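You operate a simulated robot arm through the tools that you are given. There is no shell and no other tool.

Carry out the task below with a simulated robot arm. There is one attempt and no reset: what you move stays moved.

Task
Set the disc with the purple band on the turning plate and turn it halfway round.
Fine: discs are in the upper chest drawer; shut it; pink lever locked to load, free to turn, locked again.

The check looks at the end state, three seconds after you hand in, the way a careful person would. Anything else that was tipped, shoved, dropped, spilled or broken makes it a failure.

Robot
A 7-joint arm with a two-finger parallel gripper, fixed in place. Base frame: the origin is on the floor under the middle of its stand, x ahead of it, y to its left, z up; the work surface is at about z = 850. Units: mm, rad, N and s.
With the tool pointing down near the work surface it reaches from about 100 to 640 mm from the base axis. Its first joint turns from -1.152 to 1.152 rad. Payload 1.57 kg.
The tool frame sits at the grasp point between the pads (the TCP): z along the fingers, y along the line on which they close. The tips reach 30 mm beyond it. Largest opening 80 mm; finger width 17, thickness 12; the body of the gripper, 40 by 82 mm, starts 80 mm behind the TCP.
Orientation is told as [roll, pitch, yaw] about the base's x, y, z axes, in that order, counted from this pose: with the fingers straight down and closing along the base's y, the tool's x points along the base's -x, its y along +y and its z along -z.

Tools
- The arm moves only by the tool apply_moves. Its argument "commands" is a list of rows, each a list of 7 numbers: the turn, a rotation vector about the tool's x, y, z in units of 90 degrees (1.0 is 90 degrees), then the shift along the tool's x, y, z in units of 300 mm (1.0 is 300 mm), then the gripper command, from -1 (shut) to 1 (fully open), values between in proportion. In form: [[ax, ay, az, x, y, z, hand], ...]. A call has 1 to 20 rows; each row is the pose to reach, as a shift and turn from the pose commanded when the call began, along the tool's axes at that moment. A call with a number of a shift or a turn outside -1 to 1 is refused whole. Each row takes 0.2 s and may step no farther than 50 mm and 0.15 rad from the row before; otherwise, or with a gripper value out of range, the whole call is refused. A pose out of reach is approached as far as the arm can. The call stops where the force on the tool passes 60 N (or 10 N more than at its start, if that is more) or the arm is blocked; 0.2 s more then pass. The fingers move at their own pace (about 72 mm/s each) and stop on an object; they squeeze with about 41 N. The grip force told is the motor's: it shows also when the fingers shut on nothing. Time passes only in rows, and 0.2 s behind the last, so rows that repeat a pose let the fingers close. The reply holds the time, the measured pose of the TCP, the force on the tool along the base axes, the opening and the grip force, in the units named above and with some noise, with the torque about the TCP (base axes, N m) and any sound that the robot's microphone picked up, and new pictures: "show" is both (left out), scene, wrist or none.
- Cameras (640 x 400 px; columns grow to the right, rows downward): "scene" is fixed at [67.4, 440, 1430.7]; the picture's right is [-0.65, -0.76, 0.00], its down [-0.39, 0.33, -0.86] and it looks along [0.65, -0.56, -0.51] (base axes); focal length 372 px, centre (320, 200). "wrist" rides on the gripper at [72, -7, -122] in the tool frame; the picture's right is [0.09, 1.00, 0.00], its down [-0.84, 0.08, -0.54] and it looks along [-0.54, 0.05, 0.84] (tool axes); focal length 238 px, centre (320, 200). There is no depth. A picture from a camera that has moved, and an enlarged one, comes with that camera's place and axes in the base frame and with its lens.
- zoom(camera, box): a new picture of the part [left, top, right, bottom] of that camera's present view, enlarged. The clock stands still meanwhile.
- close_job(): hands the job in; it is judged then, once.

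Nothing tells you positions but the pictures and the camera data. Unless the task says otherwise, let go and move clear before handing in.

The tools are called after ">>>" by a JSON object that holds its "method" and its "body". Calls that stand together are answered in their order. apply_moves: Moves the arm, as the interface text tells. Its arguments: {"type":"object","properties":{"commands":{"type":"array","items":{"type":"array","items":{"type":"number"}}},"show":{"type":"string","enum":["both","scene","wrist","none"]}},"required":["commands"]} The other tools are called the same way: zoom (camera, box) takes an enlarged picture of a part of a camera's view; close_job () hands the job in.

At the start:

```text
time: 0.0
position: [353.4, -160.4, 1225.6]
tool_rot: [-0.001, -0.001, 0.001]
force: [0.1, -0.9, 0.3]
moment: [0.01, 0.06, 0.0]
finger_gap: 80.1
grasp_force: 0.1
```

scene: 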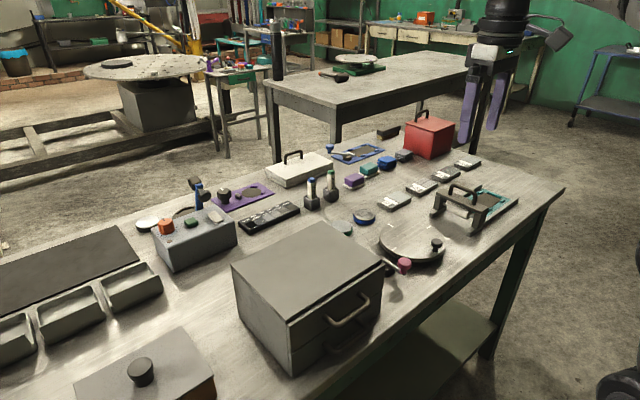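
wrist: 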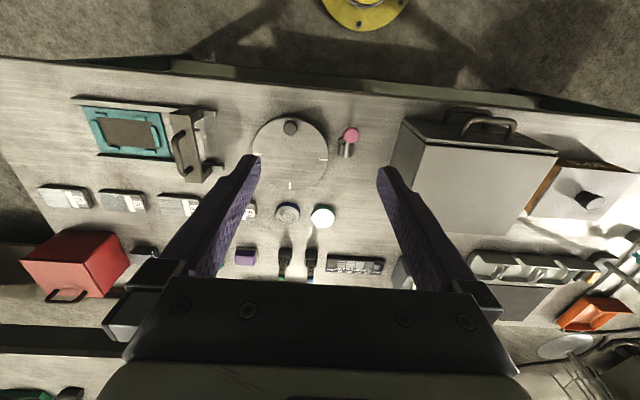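

I see a bench with a grey chest with drawers, a round plate with a black knob, and a pink lever beside it. I'll look closer before moving.

>>> {"method": "zoom", "body": {"camera": "scene", "box": [220, 200, 460, 380]}}

>>> {"method": "zoom", "body": {"camera": "wrist", "box": [220, 90, 420, 240]}}

>>> {"method": "zoom", "body": {"camera": "wrist", "box": [380, 80, 640, 240]}}

>>> {"method": "zoom", "body": {"camera": "scene", "box": [300, 130, 520, 270]}}

```text
2.22 times, centred on (340, 290) of scene
camera zoom: at [67.4, 440.0, 1430.7], right [-0.65, -0.76, 0.0], down [-0.39, 0.33, -0.86], along [0.65, -0.56, -0.51], focal length 826 px, centre (276, 0)
```

zoom: 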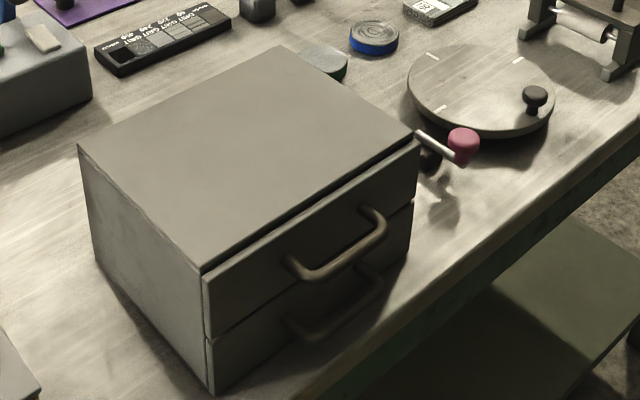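

```text
2.67 times, centred on (320, 165) of wrist
camera zoom: at [282.4, -167.9, 1346.5], right [-0.09, 1.0, 0.0], down [0.84, 0.08, 0.54], along [0.54, 0.05, -0.84], focal length 636 px, centre (320, 293)
```

zoom: 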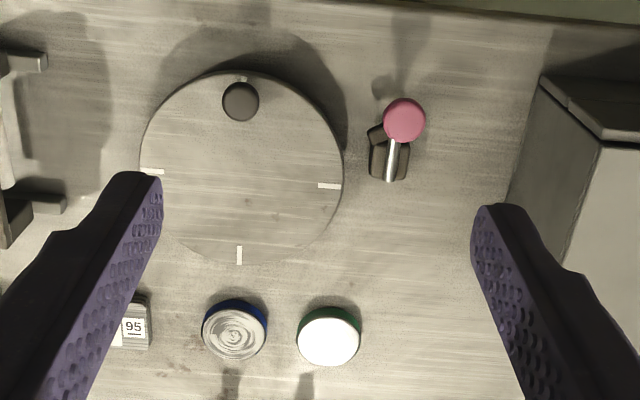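

```text
2.46 times, centred on (510, 160) of wrist
camera zoom: at [282.4, -167.9, 1346.5], right [-0.09, 1.0, 0.0], down [0.84, 0.08, 0.54], along [0.54, 0.05, -0.84], focal length 587 px, centre (-148, 298)
```

zoom: 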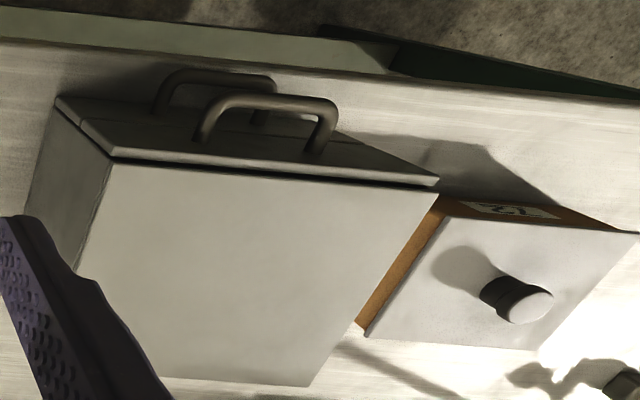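

```text
2.86 times, centred on (410, 200) of scene
camera zoom: at [67.4, 440.0, 1430.7], right [-0.65, -0.76, 0.0], down [-0.39, 0.33, -0.86], along [0.65, -0.56, -0.51], focal length 1062 px, centre (63, 200)
```

zoom: 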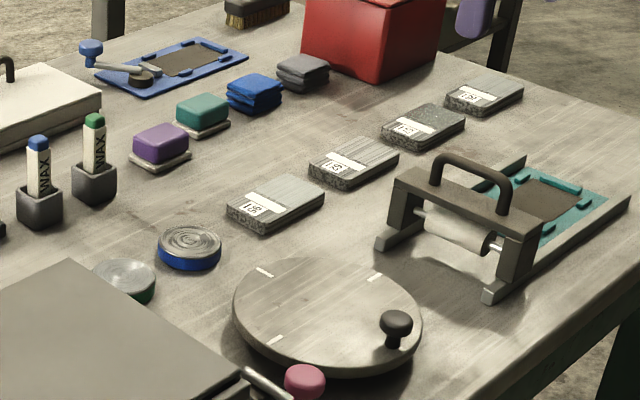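

The plate centre looks to be near (471, -211, 885) with its knob at about (411, -211, 910). The pink lever end is near (414, -97, 905) and the upper drawer handle near (359, 119, 949). I'll move closer to inspect the lever.

>>> {"method": "apply_moves", "body": {"commands": [[0, 0, 0, 0.0, 0.04, 0.14, 1], [0, 0, 0, 0.0, 0.08, 0.28, 1], [0, 0, 0, 0.0, 0.12, 0.42, 1], [0, 0, 0, 0.0, 0.16, 0.56, 1], [0, 0, 0, 0.01, 0.19, 0.7, 1]]}}

```text
time: 1.2
position: [350.8, -103.1, 1015.6]
tool_rot: [0.0, -0.001, 0.0]
force: [0.3, 1.0, -0.1]
moment: [-0.02, 0.02, 0.02]
finger_gap: 80.2
grasp_force: 0.0
camera wrist: at [279.7, -110.9, 1136.9], right [-0.09, 1.0, 0.0], down [0.84, 0.08, 0.54], along [0.54, 0.05, -0.84], focal length 238 px, centre (320, 200)
```

scene: 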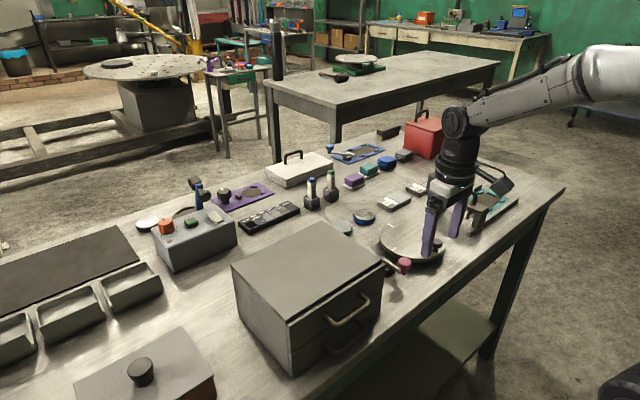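
wrist: 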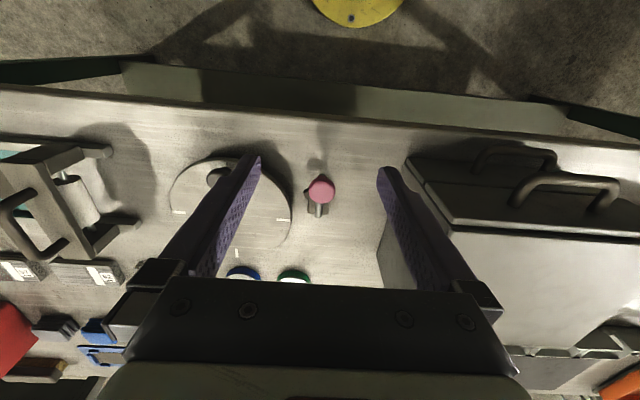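

>>> {"method": "zoom", "body": {"camera": "wrist", "box": [260, 140, 380, 240]}}

>>> {"method": "zoom", "body": {"camera": "scene", "box": [360, 220, 460, 300]}}

>>> {"method": "zoom", "body": {"camera": "wrist", "box": [400, 130, 640, 280]}}

```text
4.00 times, centred on (320, 190) of wrist
camera zoom: at [279.7, -110.9, 1136.9], right [-0.09, 1.0, 0.0], down [0.84, 0.08, 0.54], along [0.54, 0.05, -0.84], focal length 953 px, centre (320, 240)
```

zoom: 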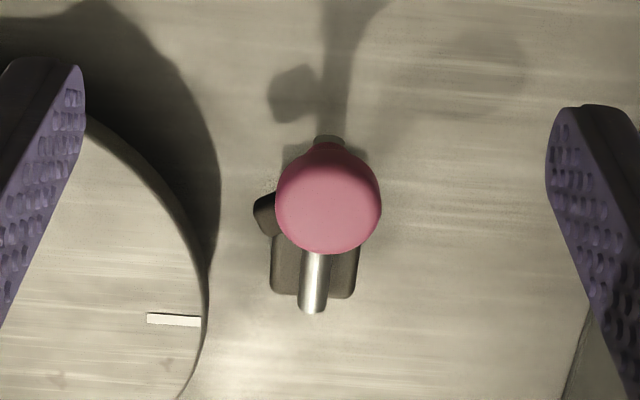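

```text
5.00 times, centred on (410, 260) of scene
camera zoom: at [67.4, 440.0, 1430.7], right [-0.65, -0.76, 0.0], down [-0.39, 0.33, -0.86], along [0.65, -0.56, -0.51], focal length 1858 px, centre (-130, -100)
```

zoom: 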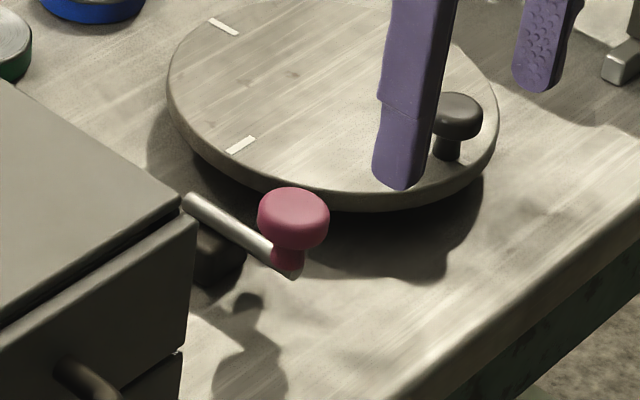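

```text
2.67 times, centred on (520, 205) of wrist
camera zoom: at [279.7, -110.9, 1136.9], right [-0.09, 1.0, 0.0], down [0.84, 0.08, 0.54], along [0.54, 0.05, -0.84], focal length 636 px, centre (-213, 187)
```

zoom: 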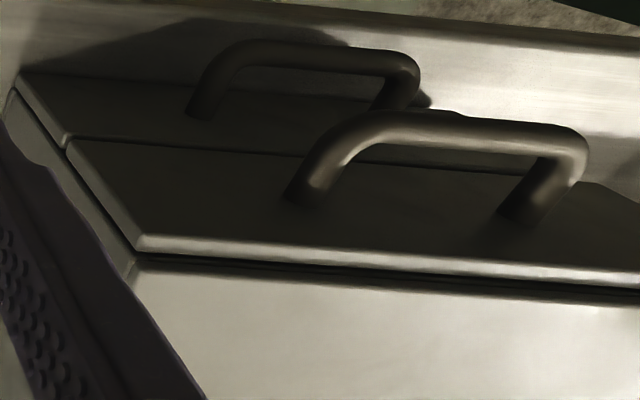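

The lever appears to be a rod lying towards the robot on a dark block, with a pink knob on its end. I'll tilt the tool to view it from lower down and understand how it moves.

>>> {"method": "apply_moves", "body": {"commands": [[0, -0.083, 0, 0.01, 0, 0.07, 1], [0, -0.166, 0, 0.02, 0, 0.14, 1], [0, -0.25, 0, 0.03, 0, 0.2, 1], [0, -0.333, 0, 0.033, 0, 0.25, 1]]}}

```text
time: 2.2
position: [340.7, -103.2, 940.1]
tool_rot: [-0.002, -0.524, 0.0]
force: [0.3, 0.5, -0.2]
moment: [0.02, 0.0, -0.01]
finger_gap: 79.7
grasp_force: 0.1
camera wrist: at [218.7, -111.0, 1009.2], right [-0.08, 1.0, -0.05], down [0.45, 0.08, 0.89], along [0.89, 0.05, -0.46], focal length 238 px, centre (320, 200)
```

scene: 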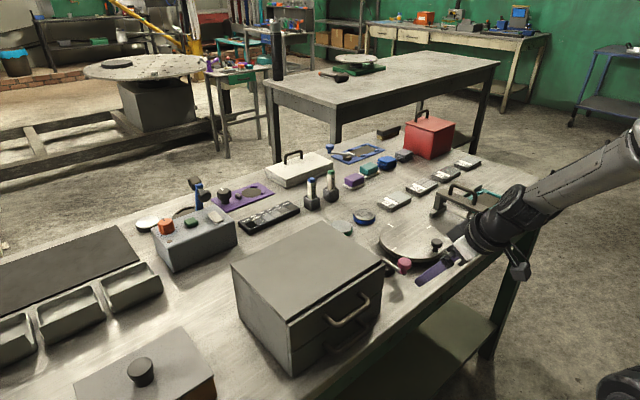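
wrist: 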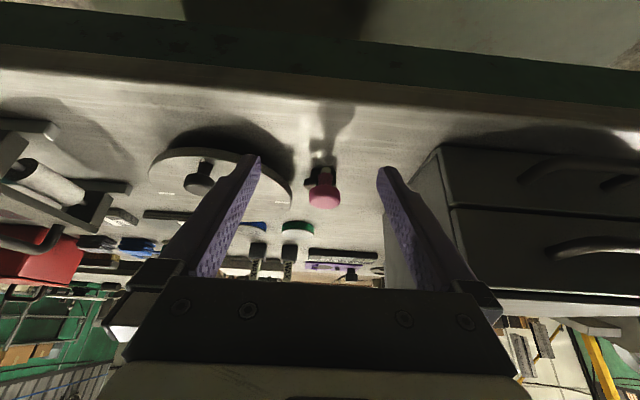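

>>> {"method": "zoom", "body": {"camera": "wrist", "box": [270, 130, 390, 230]}}

>>> {"method": "zoom", "body": {"camera": "wrist", "box": [140, 100, 380, 250]}}

```text
4.00 times, centred on (330, 180) of wrist
camera zoom: at [218.7, -111.0, 1009.2], right [-0.08, 1.0, -0.05], down [0.45, 0.08, 0.89], along [0.89, 0.05, -0.46], focal length 953 px, centre (280, 280)
```

zoom: 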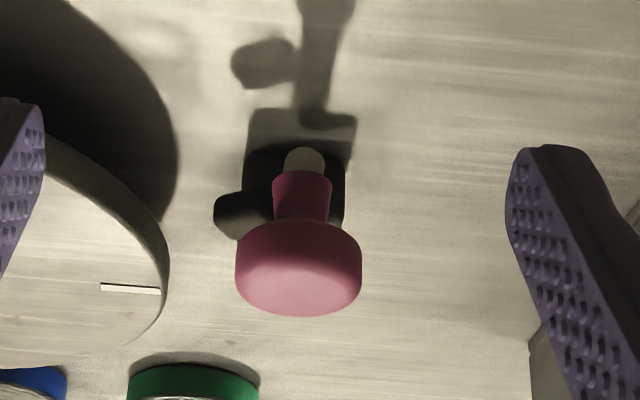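

```text
2.67 times, centred on (260, 175) of wrist
camera zoom: at [218.7, -111.0, 1009.2], right [-0.08, 1.0, -0.05], down [0.45, 0.08, 0.89], along [0.89, 0.05, -0.46], focal length 636 px, centre (480, 267)
```

zoom: 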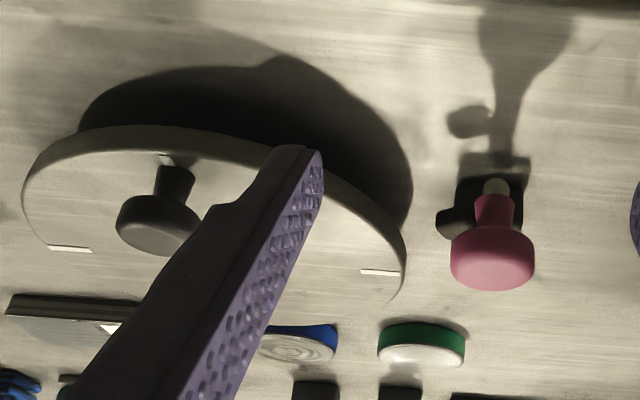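

The lever has a dark boot offset towards the plate, probably a brake shoe. I'll go for a straight-down view to see its pivot.

>>> {"method": "apply_moves", "body": {"commands": [[0, 0.087, 0, -0.048, 0.004, -0.006, 1], [0, 0.174, 0, -0.096, 0.008, -0.012, 1], [0, 0.261, 0, -0.144, 0.012, -0.018, 1], [0, 0.348, 0, -0.192, 0.016, -0.024, 1], [0, 0.435, 0, -0.24, 0.02, -0.03, 1], [0, 0.522, 0, -0.288, 0.024, -0.036, 1], [0, 0.609, 0, -0.336, 0.028, -0.042, 1], [0, 0.696, 0, -0.385, 0.033, -0.047, 1]], "show": "wrist"}}

>>> {"method": "zoom", "body": {"camera": "wrist", "box": [240, 120, 400, 240]}}

```text
time: 4.0
position: [434.1, -94.5, 1009.7]
tool_rot: [-0.002, 0.571, -0.001]
force: [0.7, 0.3, 0.3]
moment: [0.02, 0.0, 0.01]
finger_gap: 80.2
grasp_force: 0.2
camera wrist: at [440.7, -101.2, 1151.5], right [-0.08, 1.0, 0.05], down [1.0, 0.08, 0.0], along [0.0, 0.05, -1.0], focal length 238 px, centre (320, 200)
```

wrist: 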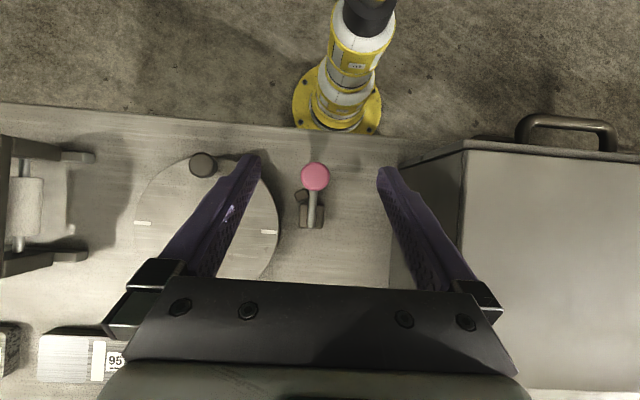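

```text
3.33 times, centred on (320, 180) of wrist
camera zoom: at [440.7, -101.2, 1151.5], right [-0.08, 1.0, 0.05], down [1.0, 0.08, 0.0], along [0.0, 0.05, -1.0], focal length 794 px, centre (320, 267)
```

zoom: 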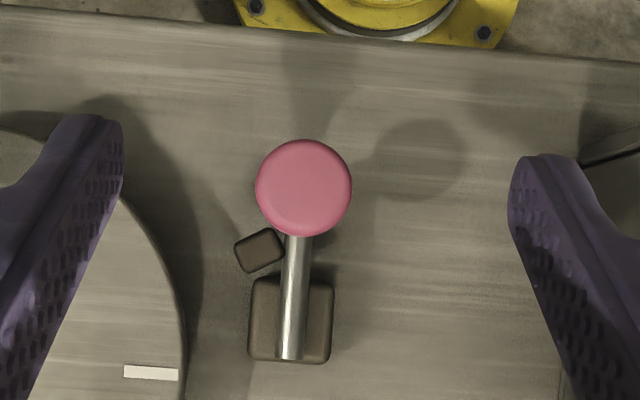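

From above, the rod runs along x at y ≈ -96 from its pivot block at about (460, -96) to the knob at (417, -96). A small dark box sits beside it at about (437, -109). I'll take a side view from the plate side to see whether that box belongs to the lever.

>>> {"method": "apply_moves", "body": {"commands": [[0, -0.073, 0, 0.01, -0.07, -0.034, 1], [0, -0.146, 0, 0.02, -0.14, -0.067, 1], [0, -0.218, 0, 0.03, -0.21, -0.1, 1], [0, -0.291, 0, 0.038, -0.28, -0.134, 1], [0, -0.3635, 0, 0.048, -0.35, -0.167, 1]], "show": "none"}}

>>> {"method": "apply_moves", "body": {"commands": [[0, 0, -0.09, 0, 0, 0, 1], [0, 0, -0.18, 0, 0, 0, 1], [0, 0, -0.27, 0, 0, 0, 1], [0, 0, -0.36, 0, 0, 0, 1], [0, 0, -0.45, 0, 0, 0, 1], [0, 0, -0.54, 0, 0, 0, 1], [0, 0, -0.63, 0, 0, 0, 1], [0, 0, -0.72, 0, 0, 0, 1], [0, 0, -0.81, 0, 0, 0, 1], [0, 0, -0.9, 0, 0, 0, 1], [0, 0, -0.95, 0, 0, 0, 1], [0, 0, -1.0, 0, 0, 0, 1]], "show": "both"}}

```text
time: 5.2
position: [447.5, -199.7, 1059.1]
tool_rot: [0.0, -0.003, 0.001]
force: [0.1, 0.5, 0.0]
moment: [-0.04, -0.01, 0.01]
finger_gap: 80.2
grasp_force: 0.0
```

```text
time: 7.8
position: [449.2, -196.9, 1060.5]
tool_rot: [-0.001, 0.0, 1.573]
force: [0.1, 0.2, 0.2]
moment: [0.0, -0.02, 0.02]
finger_gap: 80.2
grasp_force: 0.2
camera wrist: at [456.6, -271.1, 1181.8], right [-1.0, -0.09, 0.0], down [-0.08, 0.84, 0.54], along [-0.05, 0.54, -0.84], focal length 238 px, centre (320, 200)
```

scene: 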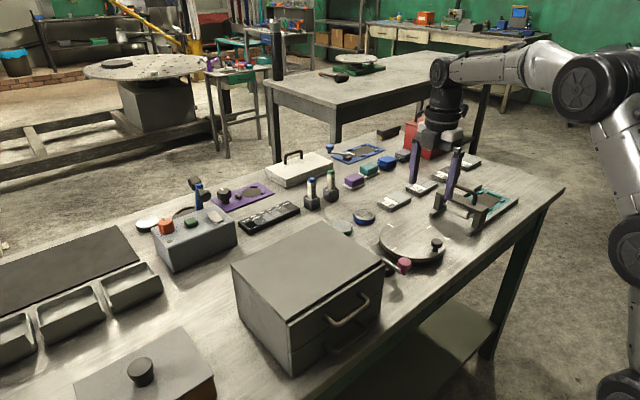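
wrist: 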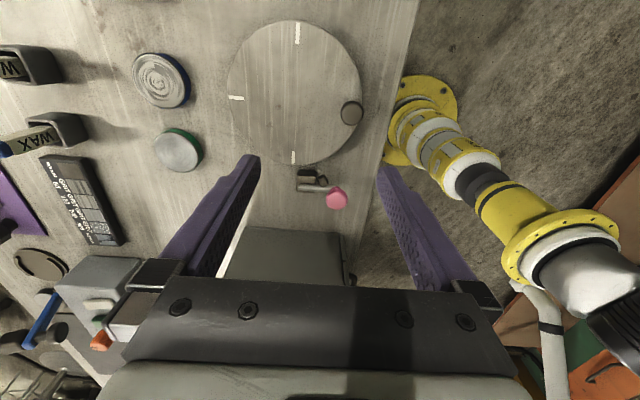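

The tool now faces +y. I'll tilt and lower for the side view.

>>> {"method": "apply_moves", "body": {"commands": [[0, -0.083, 0, 0, 0, 0.07, 1], [0, -0.166, 0, 0, 0, 0.14, 1], [0, -0.25, 0, 0, 0, 0.21, 1], [0, -0.333, 0, 0, 0, 0.283, 1], [0, -0.42, 0, 0, 0, 0.283, 1]], "show": "both"}}

>>> {"method": "zoom", "body": {"camera": "wrist", "box": [260, 100, 420, 220]}}

```text
time: 9.0
position: [447.8, -200.4, 975.2]
tool_rot: [-0.002, -0.661, 1.573]
force: [-0.4, -0.5, 0.3]
moment: [-0.02, -0.01, 0.03]
finger_gap: 79.7
grasp_force: 0.0
camera wrist: at [456.1, -331.9, 1026.7], right [-1.0, -0.07, -0.06], down [-0.08, 0.33, 0.94], along [-0.05, 0.94, -0.33], focal length 238 px, centre (320, 200)
```

scene: 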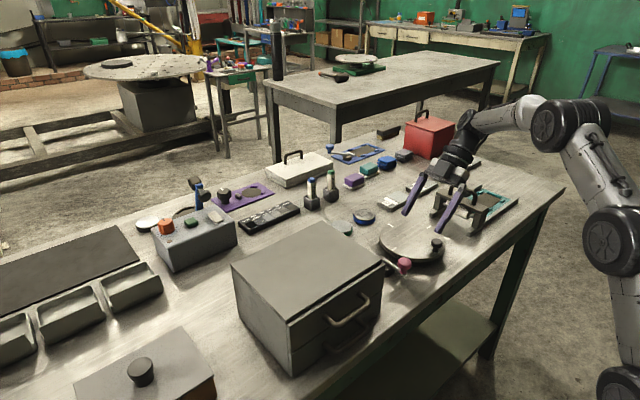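
wrist: 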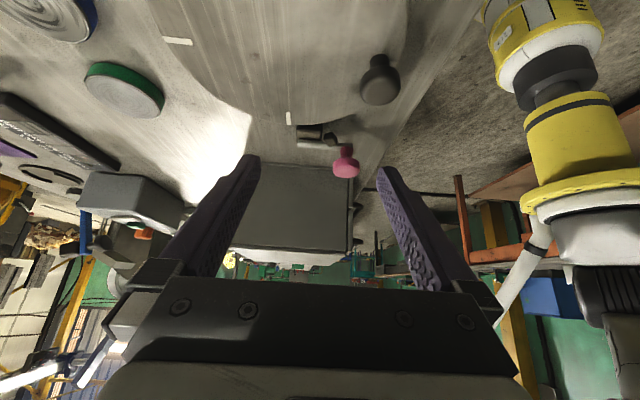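

```text
3.33 times, centred on (340, 160) of wrist
camera zoom: at [456.1, -331.9, 1026.7], right [-1.0, -0.07, -0.06], down [-0.08, 0.33, 0.94], along [-0.05, 0.94, -0.33], focal length 794 px, centre (253, 333)
```

zoom: 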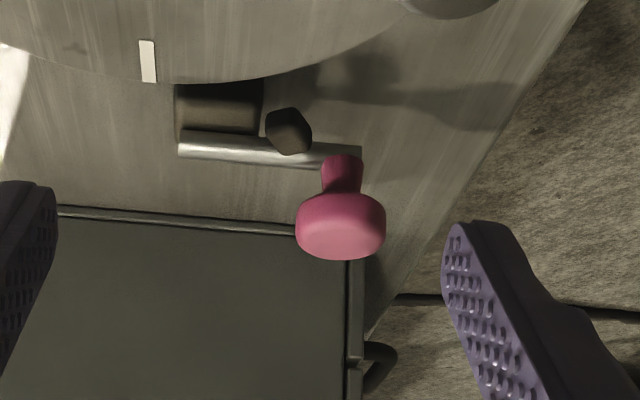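

The box appears to be at rod height next to the lever. I'll bring the tool upright again and then gently test whether the plate is locked now.

>>> {"method": "apply_moves", "body": {"commands": [[0, 0.084, 0, -0.033, 0, -0.042, 1], [0, 0.168, 0, -0.066, 0, -0.084, 1], [0, 0.252, 0, -0.098, 0, -0.126, 1], [0, 0.336, 0, -0.131, 0, -0.168, 1], [0, 0.42, 0, -0.164, 0, -0.21, 1]], "show": "none"}}

>>> {"method": "apply_moves", "body": {"commands": [[0, 0, 0.09, 0, 0, 0, 1], [0, 0, 0.18, 0, 0, 0, 1], [0, 0, 0.27, 0, 0, 0, 1], [0, 0, 0.36, 0, 0, 0, 1], [0, 0, 0.45, 0, 0, 0, 1], [0, 0, 0.54, 0, 0, 0, 1], [0, 0, 0.63, 0, 0, 0, 1], [0, 0, 0.72, 0, 0, 0, 1], [0, 0, 0.81, 0, 0, 0, 1], [0, 0, 0.9, 0, 0, 0, 1], [0, 0, 0.95, 0, 0, 0, 1], [0, 0, 1.0, 0, 0, 0, 1]], "show": "wrist"}}

```text
time: 10.2
position: [450.0, -198.5, 1054.6]
tool_rot: [-0.003, -0.001, 1.569]
force: [1.1, -0.1, 0.4]
moment: [0.01, 0.01, 0.01]
finger_gap: 80.1
grasp_force: 0.0
```

```text
time: 12.8
position: [449.0, -197.6, 1054.9]
tool_rot: [-0.001, -0.002, -0.001]
force: [0.8, -0.5, -0.1]
moment: [-0.02, 0.0, 0.01]
finger_gap: 79.9
grasp_force: 0.1
camera wrist: at [377.6, -205.7, 1176.5], right [-0.09, 1.0, 0.0], down [0.84, 0.08, 0.54], along [0.54, 0.05, -0.84], focal length 238 px, centre (320, 200)
```

wrist: 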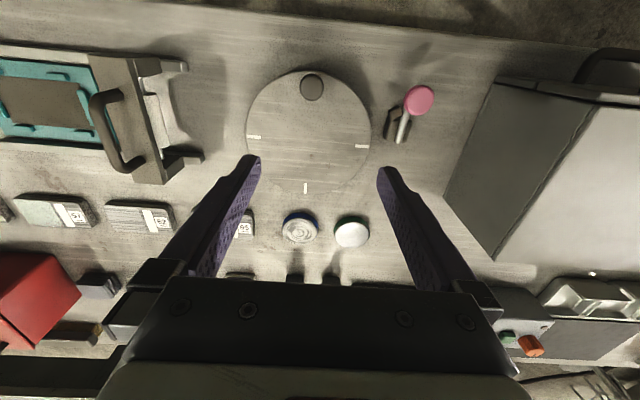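

>>> {"method": "zoom", "body": {"camera": "wrist", "box": [230, 50, 450, 200]}}

```text
2.67 times, centred on (340, 125) of wrist
camera zoom: at [377.6, -205.7, 1176.5], right [-0.09, 1.0, 0.0], down [0.84, 0.08, 0.54], along [0.54, 0.05, -0.84], focal length 636 px, centre (267, 400)
```

zoom: 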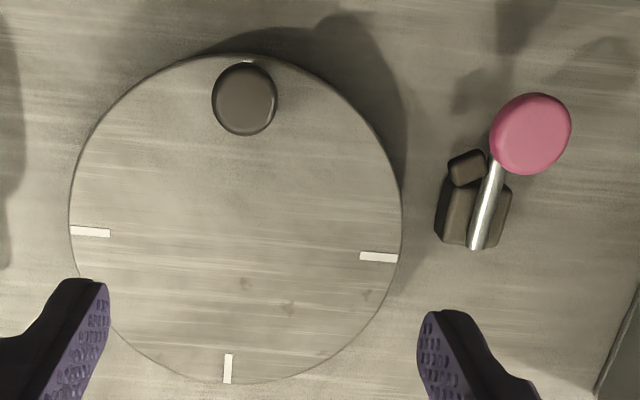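

The plate centre is at about (479, -211.5) with radius 78, and the plate knob is at about (412, -211). I'll descend with open fingers around the plate knob and test gently for lock.

>>> {"method": "apply_moves", "body": {"commands": [[0, 0, 0, 0.0615, -0.023, 0, 1], [0, 0, 0, 0.123, -0.0457, 0, 1], [0, 0, 0, 0.123, -0.0457, 0.1, 1], [0, 0, 0, 0.123, -0.0457, 0.2, 1], [0, 0, 0, 0.123, -0.0457, 0.3, 1], [0, 0, 0, 0.123, -0.0457, 0.38, 1], [0, 0, 0, 0.123, -0.0457, 0.44, 1]], "show": "both"}}

>>> {"method": "zoom", "body": {"camera": "scene", "box": [370, 180, 490, 280]}}

```text
time: 14.4
position: [412.6, -212.1, 922.8]
tool_rot: [-0.001, 0.0, 0.001]
force: [0.4, -1.0, -0.2]
moment: [-0.01, 0.0, 0.0]
finger_gap: 80.1
grasp_force: 0.0
camera wrist: at [341.6, -220.4, 1044.9], right [-0.09, 1.0, 0.0], down [0.84, 0.08, 0.54], along [0.54, 0.05, -0.84], focal length 238 px, centre (320, 200)
```

scene: 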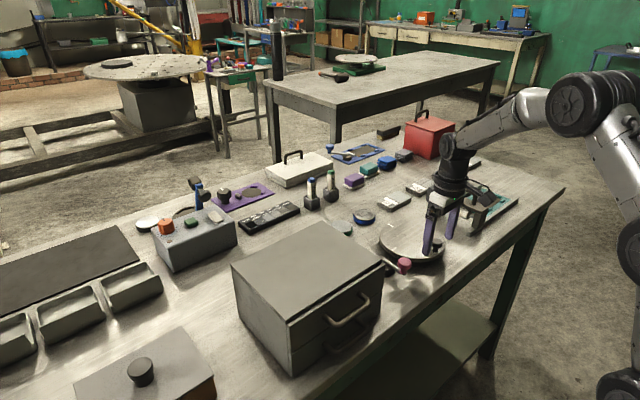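
wrist: 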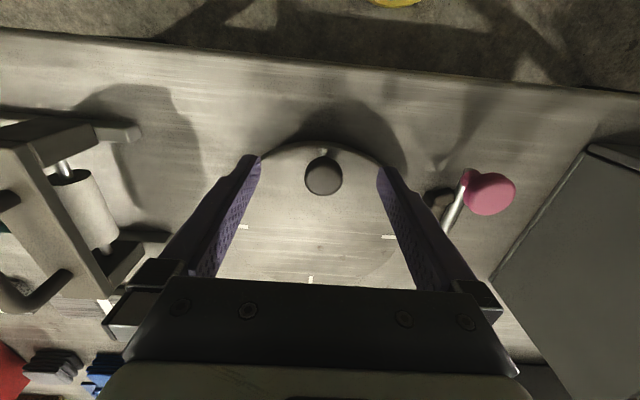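

```text
4.00 times, centred on (430, 230) of scene
camera zoom: at [67.4, 440.0, 1430.7], right [-0.65, -0.76, 0.0], down [-0.39, 0.33, -0.86], along [0.65, -0.56, -0.51], focal length 1487 px, centre (-120, 80)
```

zoom: 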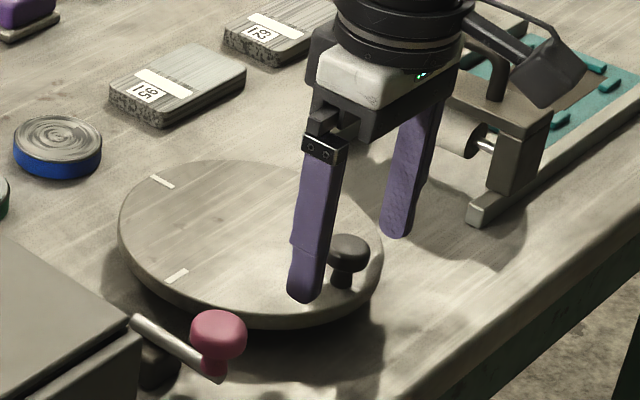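

I'll close to about 30 mm around the knob and nudge a few millimetres along -y to feel the plate.

>>> {"method": "apply_moves", "body": {"commands": [[0, 0, 0, 0, 0, 0, -0.25], [0, 0, 0, 0, 0, 0, -0.25], [0, 0, 0, 0, 0, 0, -0.25]], "show": "wrist"}}

>>> {"method": "zoom", "body": {"camera": "wrist", "box": [260, 120, 390, 220]}}

```text
time: 15.2
position: [412.8, -213.0, 924.3]
tool_rot: [0.0, 0.001, 0.0]
force: [0.1, 0.3, 0.5]
moment: [0.0, 0.01, -0.02]
finger_gap: 30.3
grasp_force: 0.3
camera wrist: at [341.7, -220.4, 1045.4], right [-0.09, 1.0, 0.0], down [0.84, 0.08, 0.54], along [0.54, 0.05, -0.84], focal length 238 px, centre (320, 200)
```

wrist: 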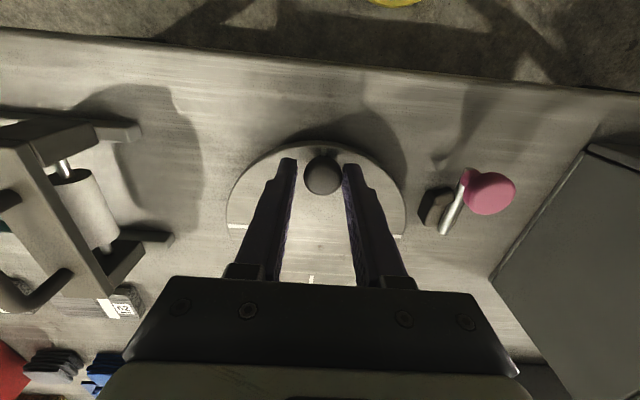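

```text
4.00 times, centred on (325, 170) of wrist
camera zoom: at [341.7, -220.4, 1045.4], right [-0.09, 1.0, 0.0], down [0.84, 0.08, 0.54], along [0.54, 0.05, -0.84], focal length 953 px, centre (300, 320)
```

zoom: 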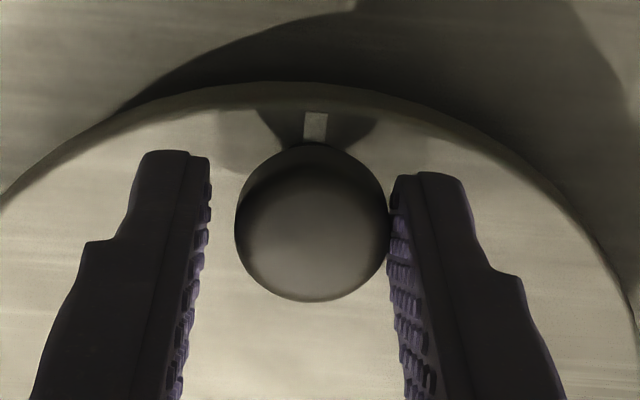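

>>> {"method": "apply_moves", "body": {"commands": [[0, 0, 0, 0, -0.005, 0, -0.25], [0, 0, 0, 0, -0.01, 0, -0.25], [0, 0, 0, 0, -0.015, 0, -0.25]], "show": "none"}}

```text
time: 16.0
position: [413.4, -215.7, 923.6]
tool_rot: [0.001, 0.0, -0.001]
force: [0.2, 0.3, 0.9]
moment: [0.01, -0.01, 0.02]
finger_gap: 30.5
grasp_force: 0.4
```

>>> {"method": "zoom", "body": {"camera": "wrist", "box": [260, 120, 390, 220]}}

>>> {"method": "apply_moves", "body": {"commands": [[0, 0, 0, 0, -0.007, 0, -0.25], [0, 0, 0, 0, -0.014, 0, -0.25], [0, 0, 0, 0, -0.014, 0, -0.25]], "show": "wrist"}}

>>> {"method": "zoom", "body": {"camera": "wrist", "box": [260, 120, 390, 220]}}

```text
4.00 times, centred on (325, 170) of wrist
camera zoom: at [341.3, -224.1, 1044.9], right [-0.09, 1.0, 0.0], down [0.84, 0.08, 0.54], along [0.54, 0.05, -0.84], focal length 953 px, centre (300, 320)
```

zoom: 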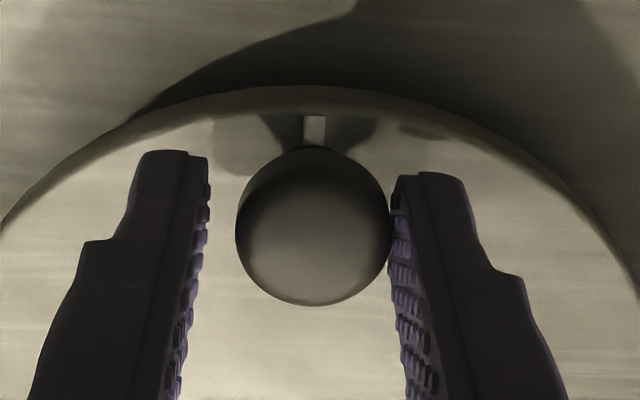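

```text
time: 16.8
position: [412.0, -221.4, 923.3]
tool_rot: [0.001, -0.001, 0.0]
force: [0.0, 0.2, 0.2]
moment: [0.0, 0.03, -0.01]
finger_gap: 30.4
grasp_force: 0.1
camera wrist: at [341.1, -228.2, 1044.9], right [-0.09, 1.0, 0.0], down [0.84, 0.08, 0.54], along [0.54, 0.05, -0.84], focal length 238 px, centre (320, 200)
```

wrist: 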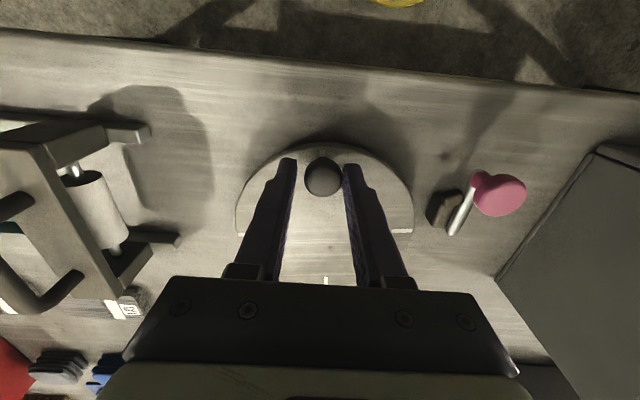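

```text
4.00 times, centred on (325, 170) of wrist
camera zoom: at [341.1, -228.2, 1044.9], right [-0.09, 1.0, 0.0], down [0.84, 0.08, 0.54], along [0.54, 0.05, -0.84], focal length 953 px, centre (300, 320)
```

zoom: 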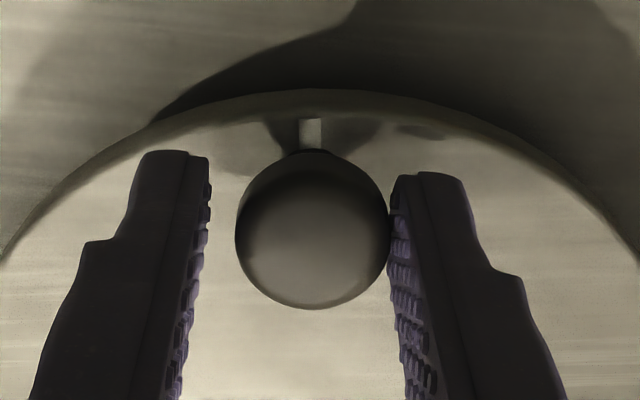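

The plate moves freely, so the lever is currently in its free position. I'll push the knob back to where it started by centring the fingers on it at y ≈ -211.5.

>>> {"method": "apply_moves", "body": {"commands": [[0, 0, 0, 0, 0.008, 0, -0.25], [0, 0, 0, 0, 0.016, 0, -0.25], [0, 0, 0, 0, 0.024, 0, -0.25], [0, 0, 0, 0, 0.0315, 0, -0.25], [0, 0, 0, 0, 0.0315, 0, -0.33], [0, 0, 0, 0, 0.0315, 0, -0.36], [0, 0, 0, 0, 0.0315, 0, -0.36]], "show": "wrist"}}

>>> {"method": "zoom", "body": {"camera": "wrist", "box": [220, 110, 420, 260]}}

```text
time: 18.4
position: [412.2, -209.7, 922.8]
tool_rot: [0.0, 0.001, -0.001]
force: [-0.1, 0.4, 0.0]
moment: [0.01, 0.0, 0.02]
finger_gap: 26.2
grasp_force: 0.3
camera wrist: at [340.4, -218.5, 1044.4], right [-0.09, 1.0, 0.0], down [0.84, 0.08, 0.54], along [0.54, 0.05, -0.84], focal length 238 px, centre (320, 200)
```

wrist: 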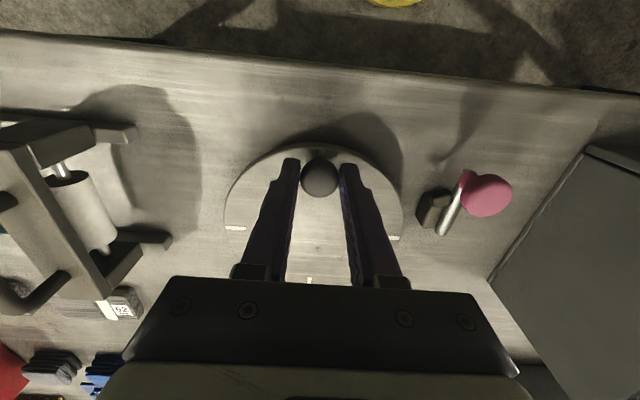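

```text
2.67 times, centred on (320, 185) of wrist
camera zoom: at [340.4, -218.5, 1044.4], right [-0.09, 1.0, 0.0], down [0.84, 0.08, 0.54], along [0.54, 0.05, -0.84], focal length 636 px, centre (320, 240)
```

zoom: 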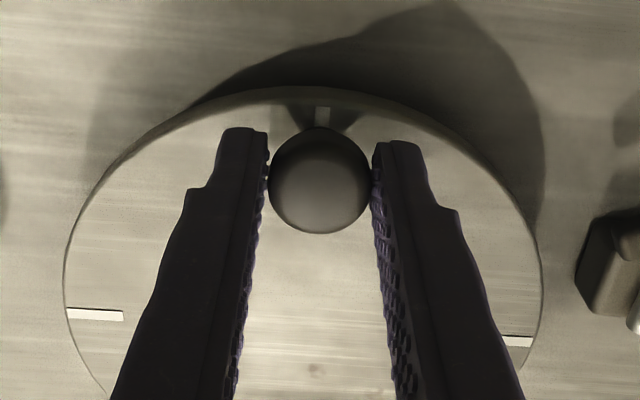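

The plate is back at its starting angle, with its ticks aligned along y. Next I'll lift off and move over to the pink lever knob to test which way it swings.

>>> {"method": "apply_moves", "body": {"commands": [[0, 0, 0, 0, 0, 0, 0.2], [0, 0, 0, 0, 0, 0, 0.2], [0, 0, 0, 0, 0, -0.12, 0.2], [0, 0, 0, -0.005, 0.12, -0.2, 0.2], [0, 0, 0, -0.01, 0.25, -0.2, 0.2], [0, 0, 0, -0.015, 0.383, -0.2, 0.2]], "show": "wrist"}}

>>> {"method": "zoom", "body": {"camera": "wrist", "box": [220, 90, 420, 240]}}

```text
time: 19.8
position: [416.6, -95.0, 983.2]
tool_rot: [0.0, -0.002, 0.001]
force: [0.4, -0.4, -0.6]
moment: [-0.01, 0.01, -0.01]
finger_gap: 47.9
grasp_force: 0.1
camera wrist: at [345.7, -102.9, 1103.7], right [-0.09, 1.0, 0.0], down [0.84, 0.08, 0.54], along [0.54, 0.05, -0.84], focal length 238 px, centre (320, 200)
```

wrist: 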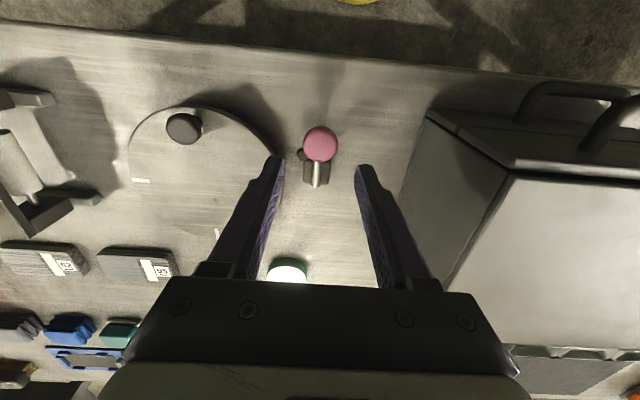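

```text
2.67 times, centred on (320, 165) of wrist
camera zoom: at [345.7, -102.9, 1103.7], right [-0.09, 1.0, 0.0], down [0.84, 0.08, 0.54], along [0.54, 0.05, -0.84], focal length 636 px, centre (320, 293)
```

zoom: 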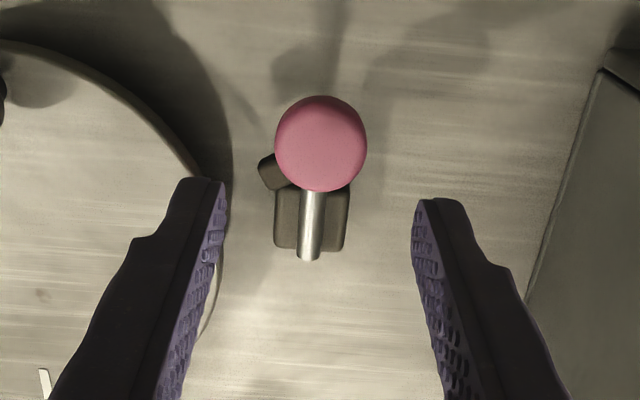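

>>> {"method": "zoom", "body": {"camera": "wrist", "box": [110, 90, 310, 240]}}

```text
2.67 times, centred on (210, 165) of wrist
camera zoom: at [345.7, -102.9, 1103.7], right [-0.09, 1.0, 0.0], down [0.84, 0.08, 0.54], along [0.54, 0.05, -0.84], focal length 636 px, centre (613, 293)
```

zoom: 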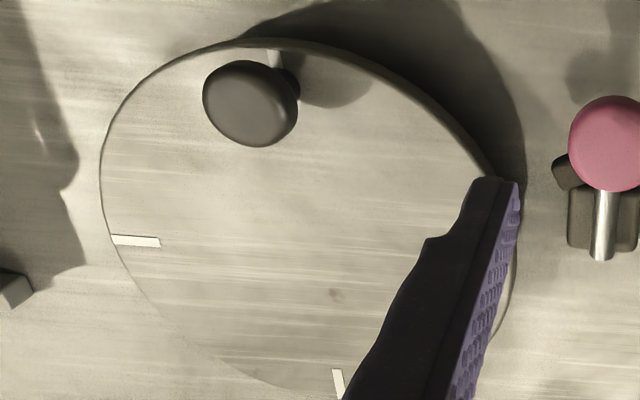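

>>> {"method": "apply_moves", "body": {"commands": [[0, 0, 0, 0, 0, 0.07, 0.2], [0, 0, 0, 0, 0, 0.14, 0.2], [0, 0, 0, 0, 0, 0.21, 0.2], [0, 0, 0, 0, 0, 0.21, -0.1], [0, 0, 0, 0, 0, 0.21, -0.15], [0, 0, 0, 0, 0, 0.21, -0.15]], "show": "both"}}

>>> {"method": "zoom", "body": {"camera": "wrist", "box": [240, 110, 400, 230]}}

>>> {"method": "zoom", "body": {"camera": "scene", "box": [350, 200, 470, 300]}}

```text
time: 21.2
position: [416.3, -97.6, 918.9]
tool_rot: [0.001, -0.002, 0.0]
force: [-0.3, -0.4, 0.4]
moment: [0.04, -0.03, -0.03]
finger_gap: 34.1
grasp_force: 0.1
camera wrist: at [344.9, -104.6, 1040.5], right [-0.09, 1.0, 0.0], down [0.84, 0.08, 0.54], along [0.54, 0.05, -0.84], focal length 238 px, centre (320, 200)
```

scene: 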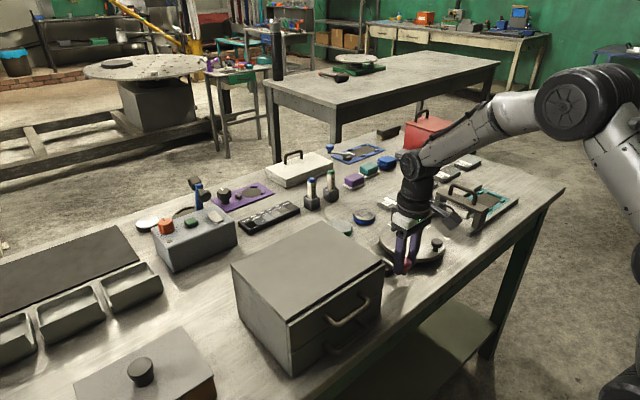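
wrist: 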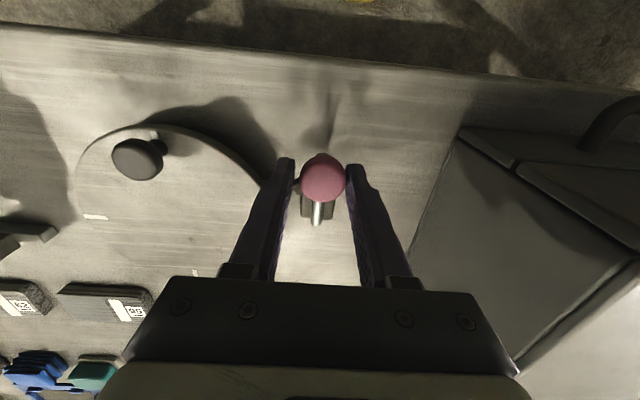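

```text
3.33 times, centred on (320, 170) of wrist
camera zoom: at [344.9, -104.6, 1040.5], right [-0.09, 1.0, 0.0], down [0.84, 0.08, 0.54], along [0.54, 0.05, -0.84], focal length 794 px, centre (320, 300)
```

zoom: 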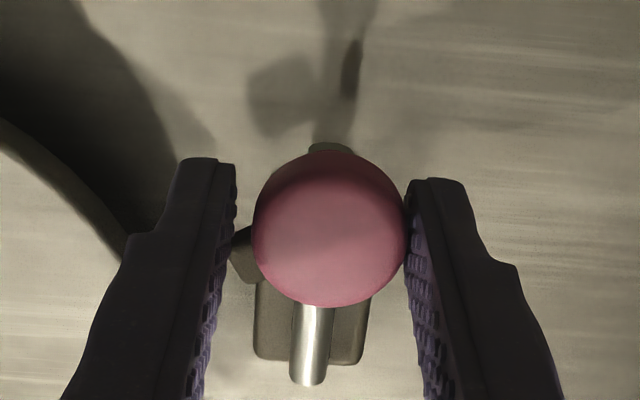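

```text
4.00 times, centred on (410, 250) of scene
camera zoom: at [67.4, 440.0, 1430.7], right [-0.65, -0.76, 0.0], down [-0.39, 0.33, -0.86], along [0.65, -0.56, -0.51], focal length 1487 px, centre (-40, 0)
```

zoom: 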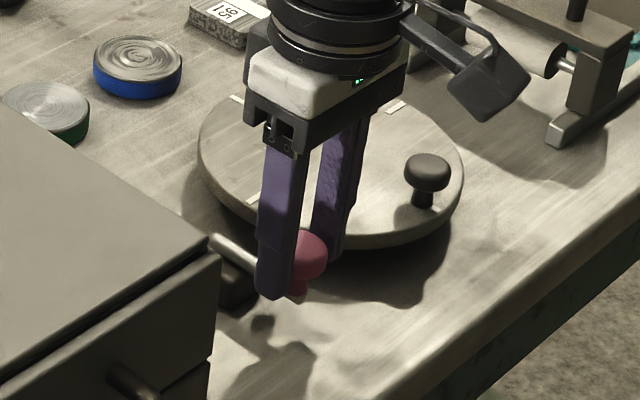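

The fingers now straddle the pink knob. I'll nudge gently towards -y (towards the plate) and read the force.

>>> {"method": "apply_moves", "body": {"commands": [[0, 0, 0, 0, -0.005, 0, -0.15], [0, 0, 0, 0, -0.01, 0, -0.15], [0, 0, 0, 0, -0.015, 0, -0.15]], "show": "none"}}

>>> {"method": "zoom", "body": {"camera": "wrist", "box": [240, 110, 400, 230]}}

```text
time: 22.0
position: [416.5, -101.0, 919.2]
tool_rot: [0.0, 0.0, -0.001]
force: [0.4, 0.3, 0.3]
moment: [0.05, -0.02, 0.02]
finger_gap: 35.2
grasp_force: 1.1
```

```text
3.33 times, centred on (320, 170) of wrist
camera zoom: at [345.1, -108.7, 1041.0], right [-0.09, 1.0, 0.0], down [0.84, 0.08, 0.54], along [0.54, 0.05, -0.84], focal length 794 px, centre (320, 300)
```

zoom: 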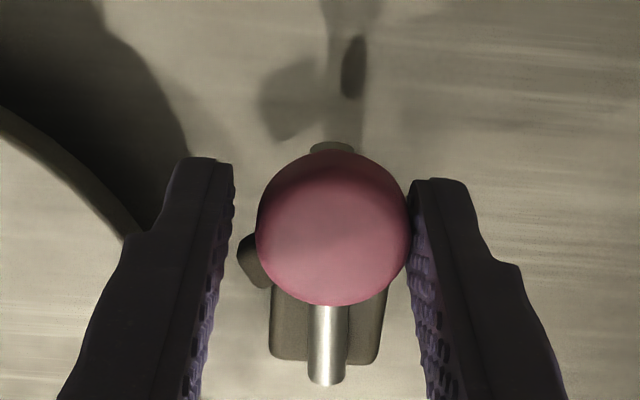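

The lever moved with almost no force and the dark box moved with it, so the box is a brake shoe on the lever. Turning the lever towards the plate should lock it. I'll follow the arc about the pivot near (459, -96), rotating the gripper along.

>>> {"method": "apply_moves", "body": {"commands": [[0, 0, -0.0556, -0.0027, -0.0055, -0.015, -0.15], [0, 0, -0.1111, -0.005, -0.0178, -0.015, -0.15], [0, 0, -0.1667, -0.0085, -0.03, -0.015, -0.15], [0, 0, -0.2222, -0.0129, -0.0417, -0.015, -0.15]], "show": "both"}}

>>> {"method": "zoom", "body": {"camera": "wrist", "box": [240, 110, 400, 230]}}

```text
time: 23.0
position: [420.5, -113.5, 924.0]
tool_rot: [0.001, -0.001, 0.351]
force: [0.1, 0.1, 1.1]
moment: [-0.01, -0.01, -0.01]
finger_gap: 34.1
grasp_force: 0.6
camera wrist: at [355.9, -145.1, 1045.8], right [-0.43, 0.9, 0.0], down [0.76, 0.36, 0.54], along [0.49, 0.23, -0.84], focal length 238 px, centre (320, 200)
```

scene: 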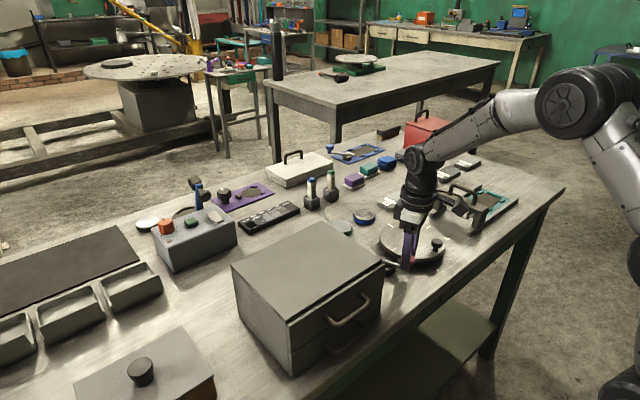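
wrist: 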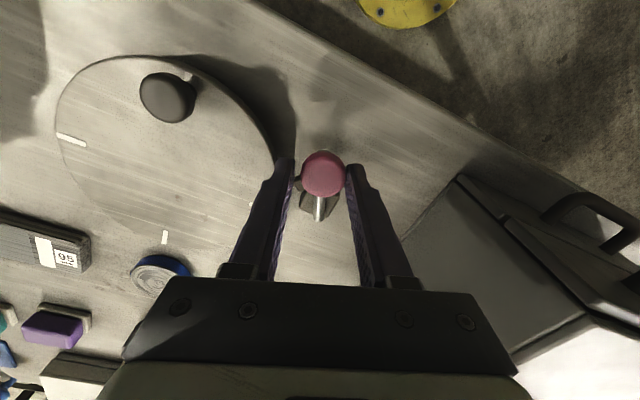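

```text
3.33 times, centred on (320, 170) of wrist
camera zoom: at [355.9, -145.1, 1045.8], right [-0.43, 0.9, 0.0], down [0.76, 0.36, 0.54], along [0.49, 0.23, -0.84], focal length 794 px, centre (320, 300)
```

zoom: 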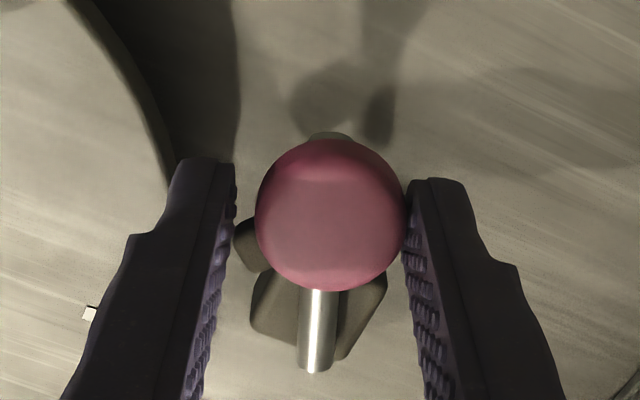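

>>> {"method": "apply_moves", "body": {"commands": [[0, 0, -0.0556, -0.0013, -0.0123, 0, -0.15], [0, 0, -0.1111, -0.0038, -0.0248, 0, -0.15], [0, 0, -0.1667, -0.0072, -0.0369, 0, -0.15], [0, 0, -0.2222, -0.0116, -0.0484, 0, -0.15]], "show": "wrist"}}

>>> {"method": "zoom", "body": {"camera": "wrist", "box": [240, 110, 400, 230]}}

```text
time: 24.0
position: [428.4, -125.5, 924.2]
tool_rot: [0.001, 0.0, 0.699]
force: [0.1, 0.4, -0.2]
moment: [-0.01, 0.0, 0.01]
finger_gap: 34.0
grasp_force: 0.6
camera wrist: at [378.8, -178.3, 1045.8], right [-0.71, 0.7, 0.0], down [0.59, 0.6, 0.54], along [0.38, 0.39, -0.84], focal length 238 px, centre (320, 200)
```

wrist: 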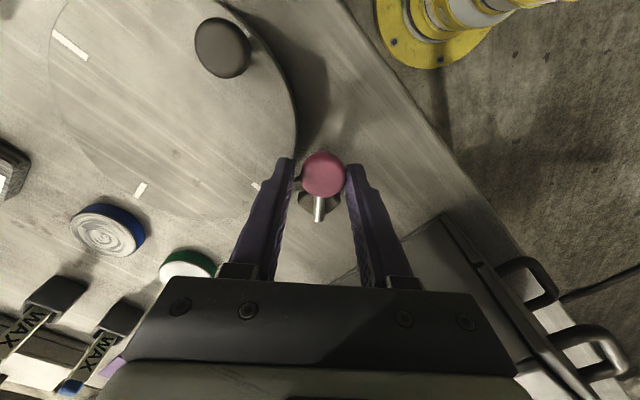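

```text
3.33 times, centred on (320, 170) of wrist
camera zoom: at [378.8, -178.3, 1045.8], right [-0.71, 0.7, 0.0], down [0.59, 0.6, 0.54], along [0.38, 0.39, -0.84], focal length 794 px, centre (320, 300)
```

zoom: 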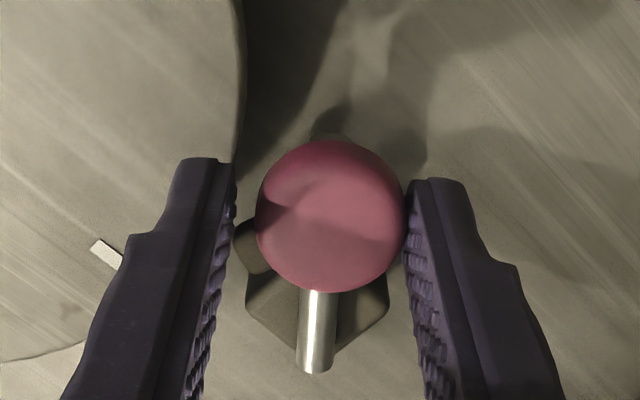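

>>> {"method": "apply_moves", "body": {"commands": [[0, 0, -0.0556, -0.0013, -0.0123, 0, -0.15], [0, 0, -0.1111, -0.0038, -0.0248, 0, -0.15]], "show": "wrist"}}

>>> {"method": "zoom", "body": {"camera": "wrist", "box": [240, 110, 400, 230]}}

```text
time: 24.6
position: [433.5, -130.6, 924.6]
tool_rot: [-0.002, -0.001, 0.873]
force: [0.1, 0.1, -0.3]
moment: [0.02, -0.02, 0.01]
finger_gap: 34.6
grasp_force: 0.2
camera wrist: at [393.7, -190.8, 1045.9], right [-0.82, 0.57, 0.0], down [0.48, 0.69, 0.54], along [0.31, 0.45, -0.84], focal length 238 px, centre (320, 200)
```

wrist: 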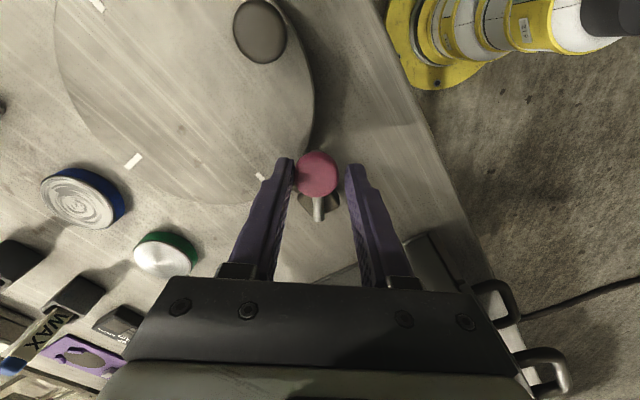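

```text
3.33 times, centred on (320, 170) of wrist
camera zoom: at [393.7, -190.8, 1045.9], right [-0.82, 0.57, 0.0], down [0.48, 0.69, 0.54], along [0.31, 0.45, -0.84], focal length 794 px, centre (320, 300)
```

zoom: 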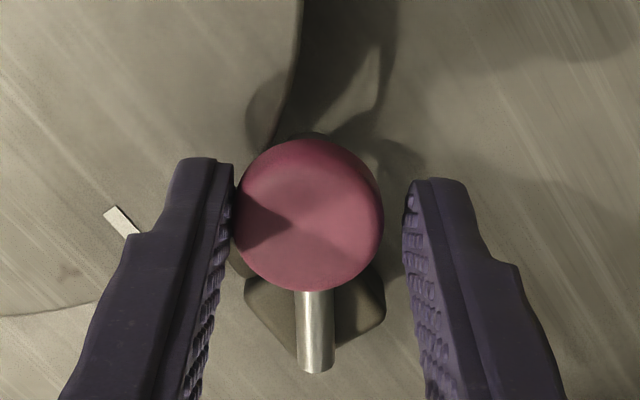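

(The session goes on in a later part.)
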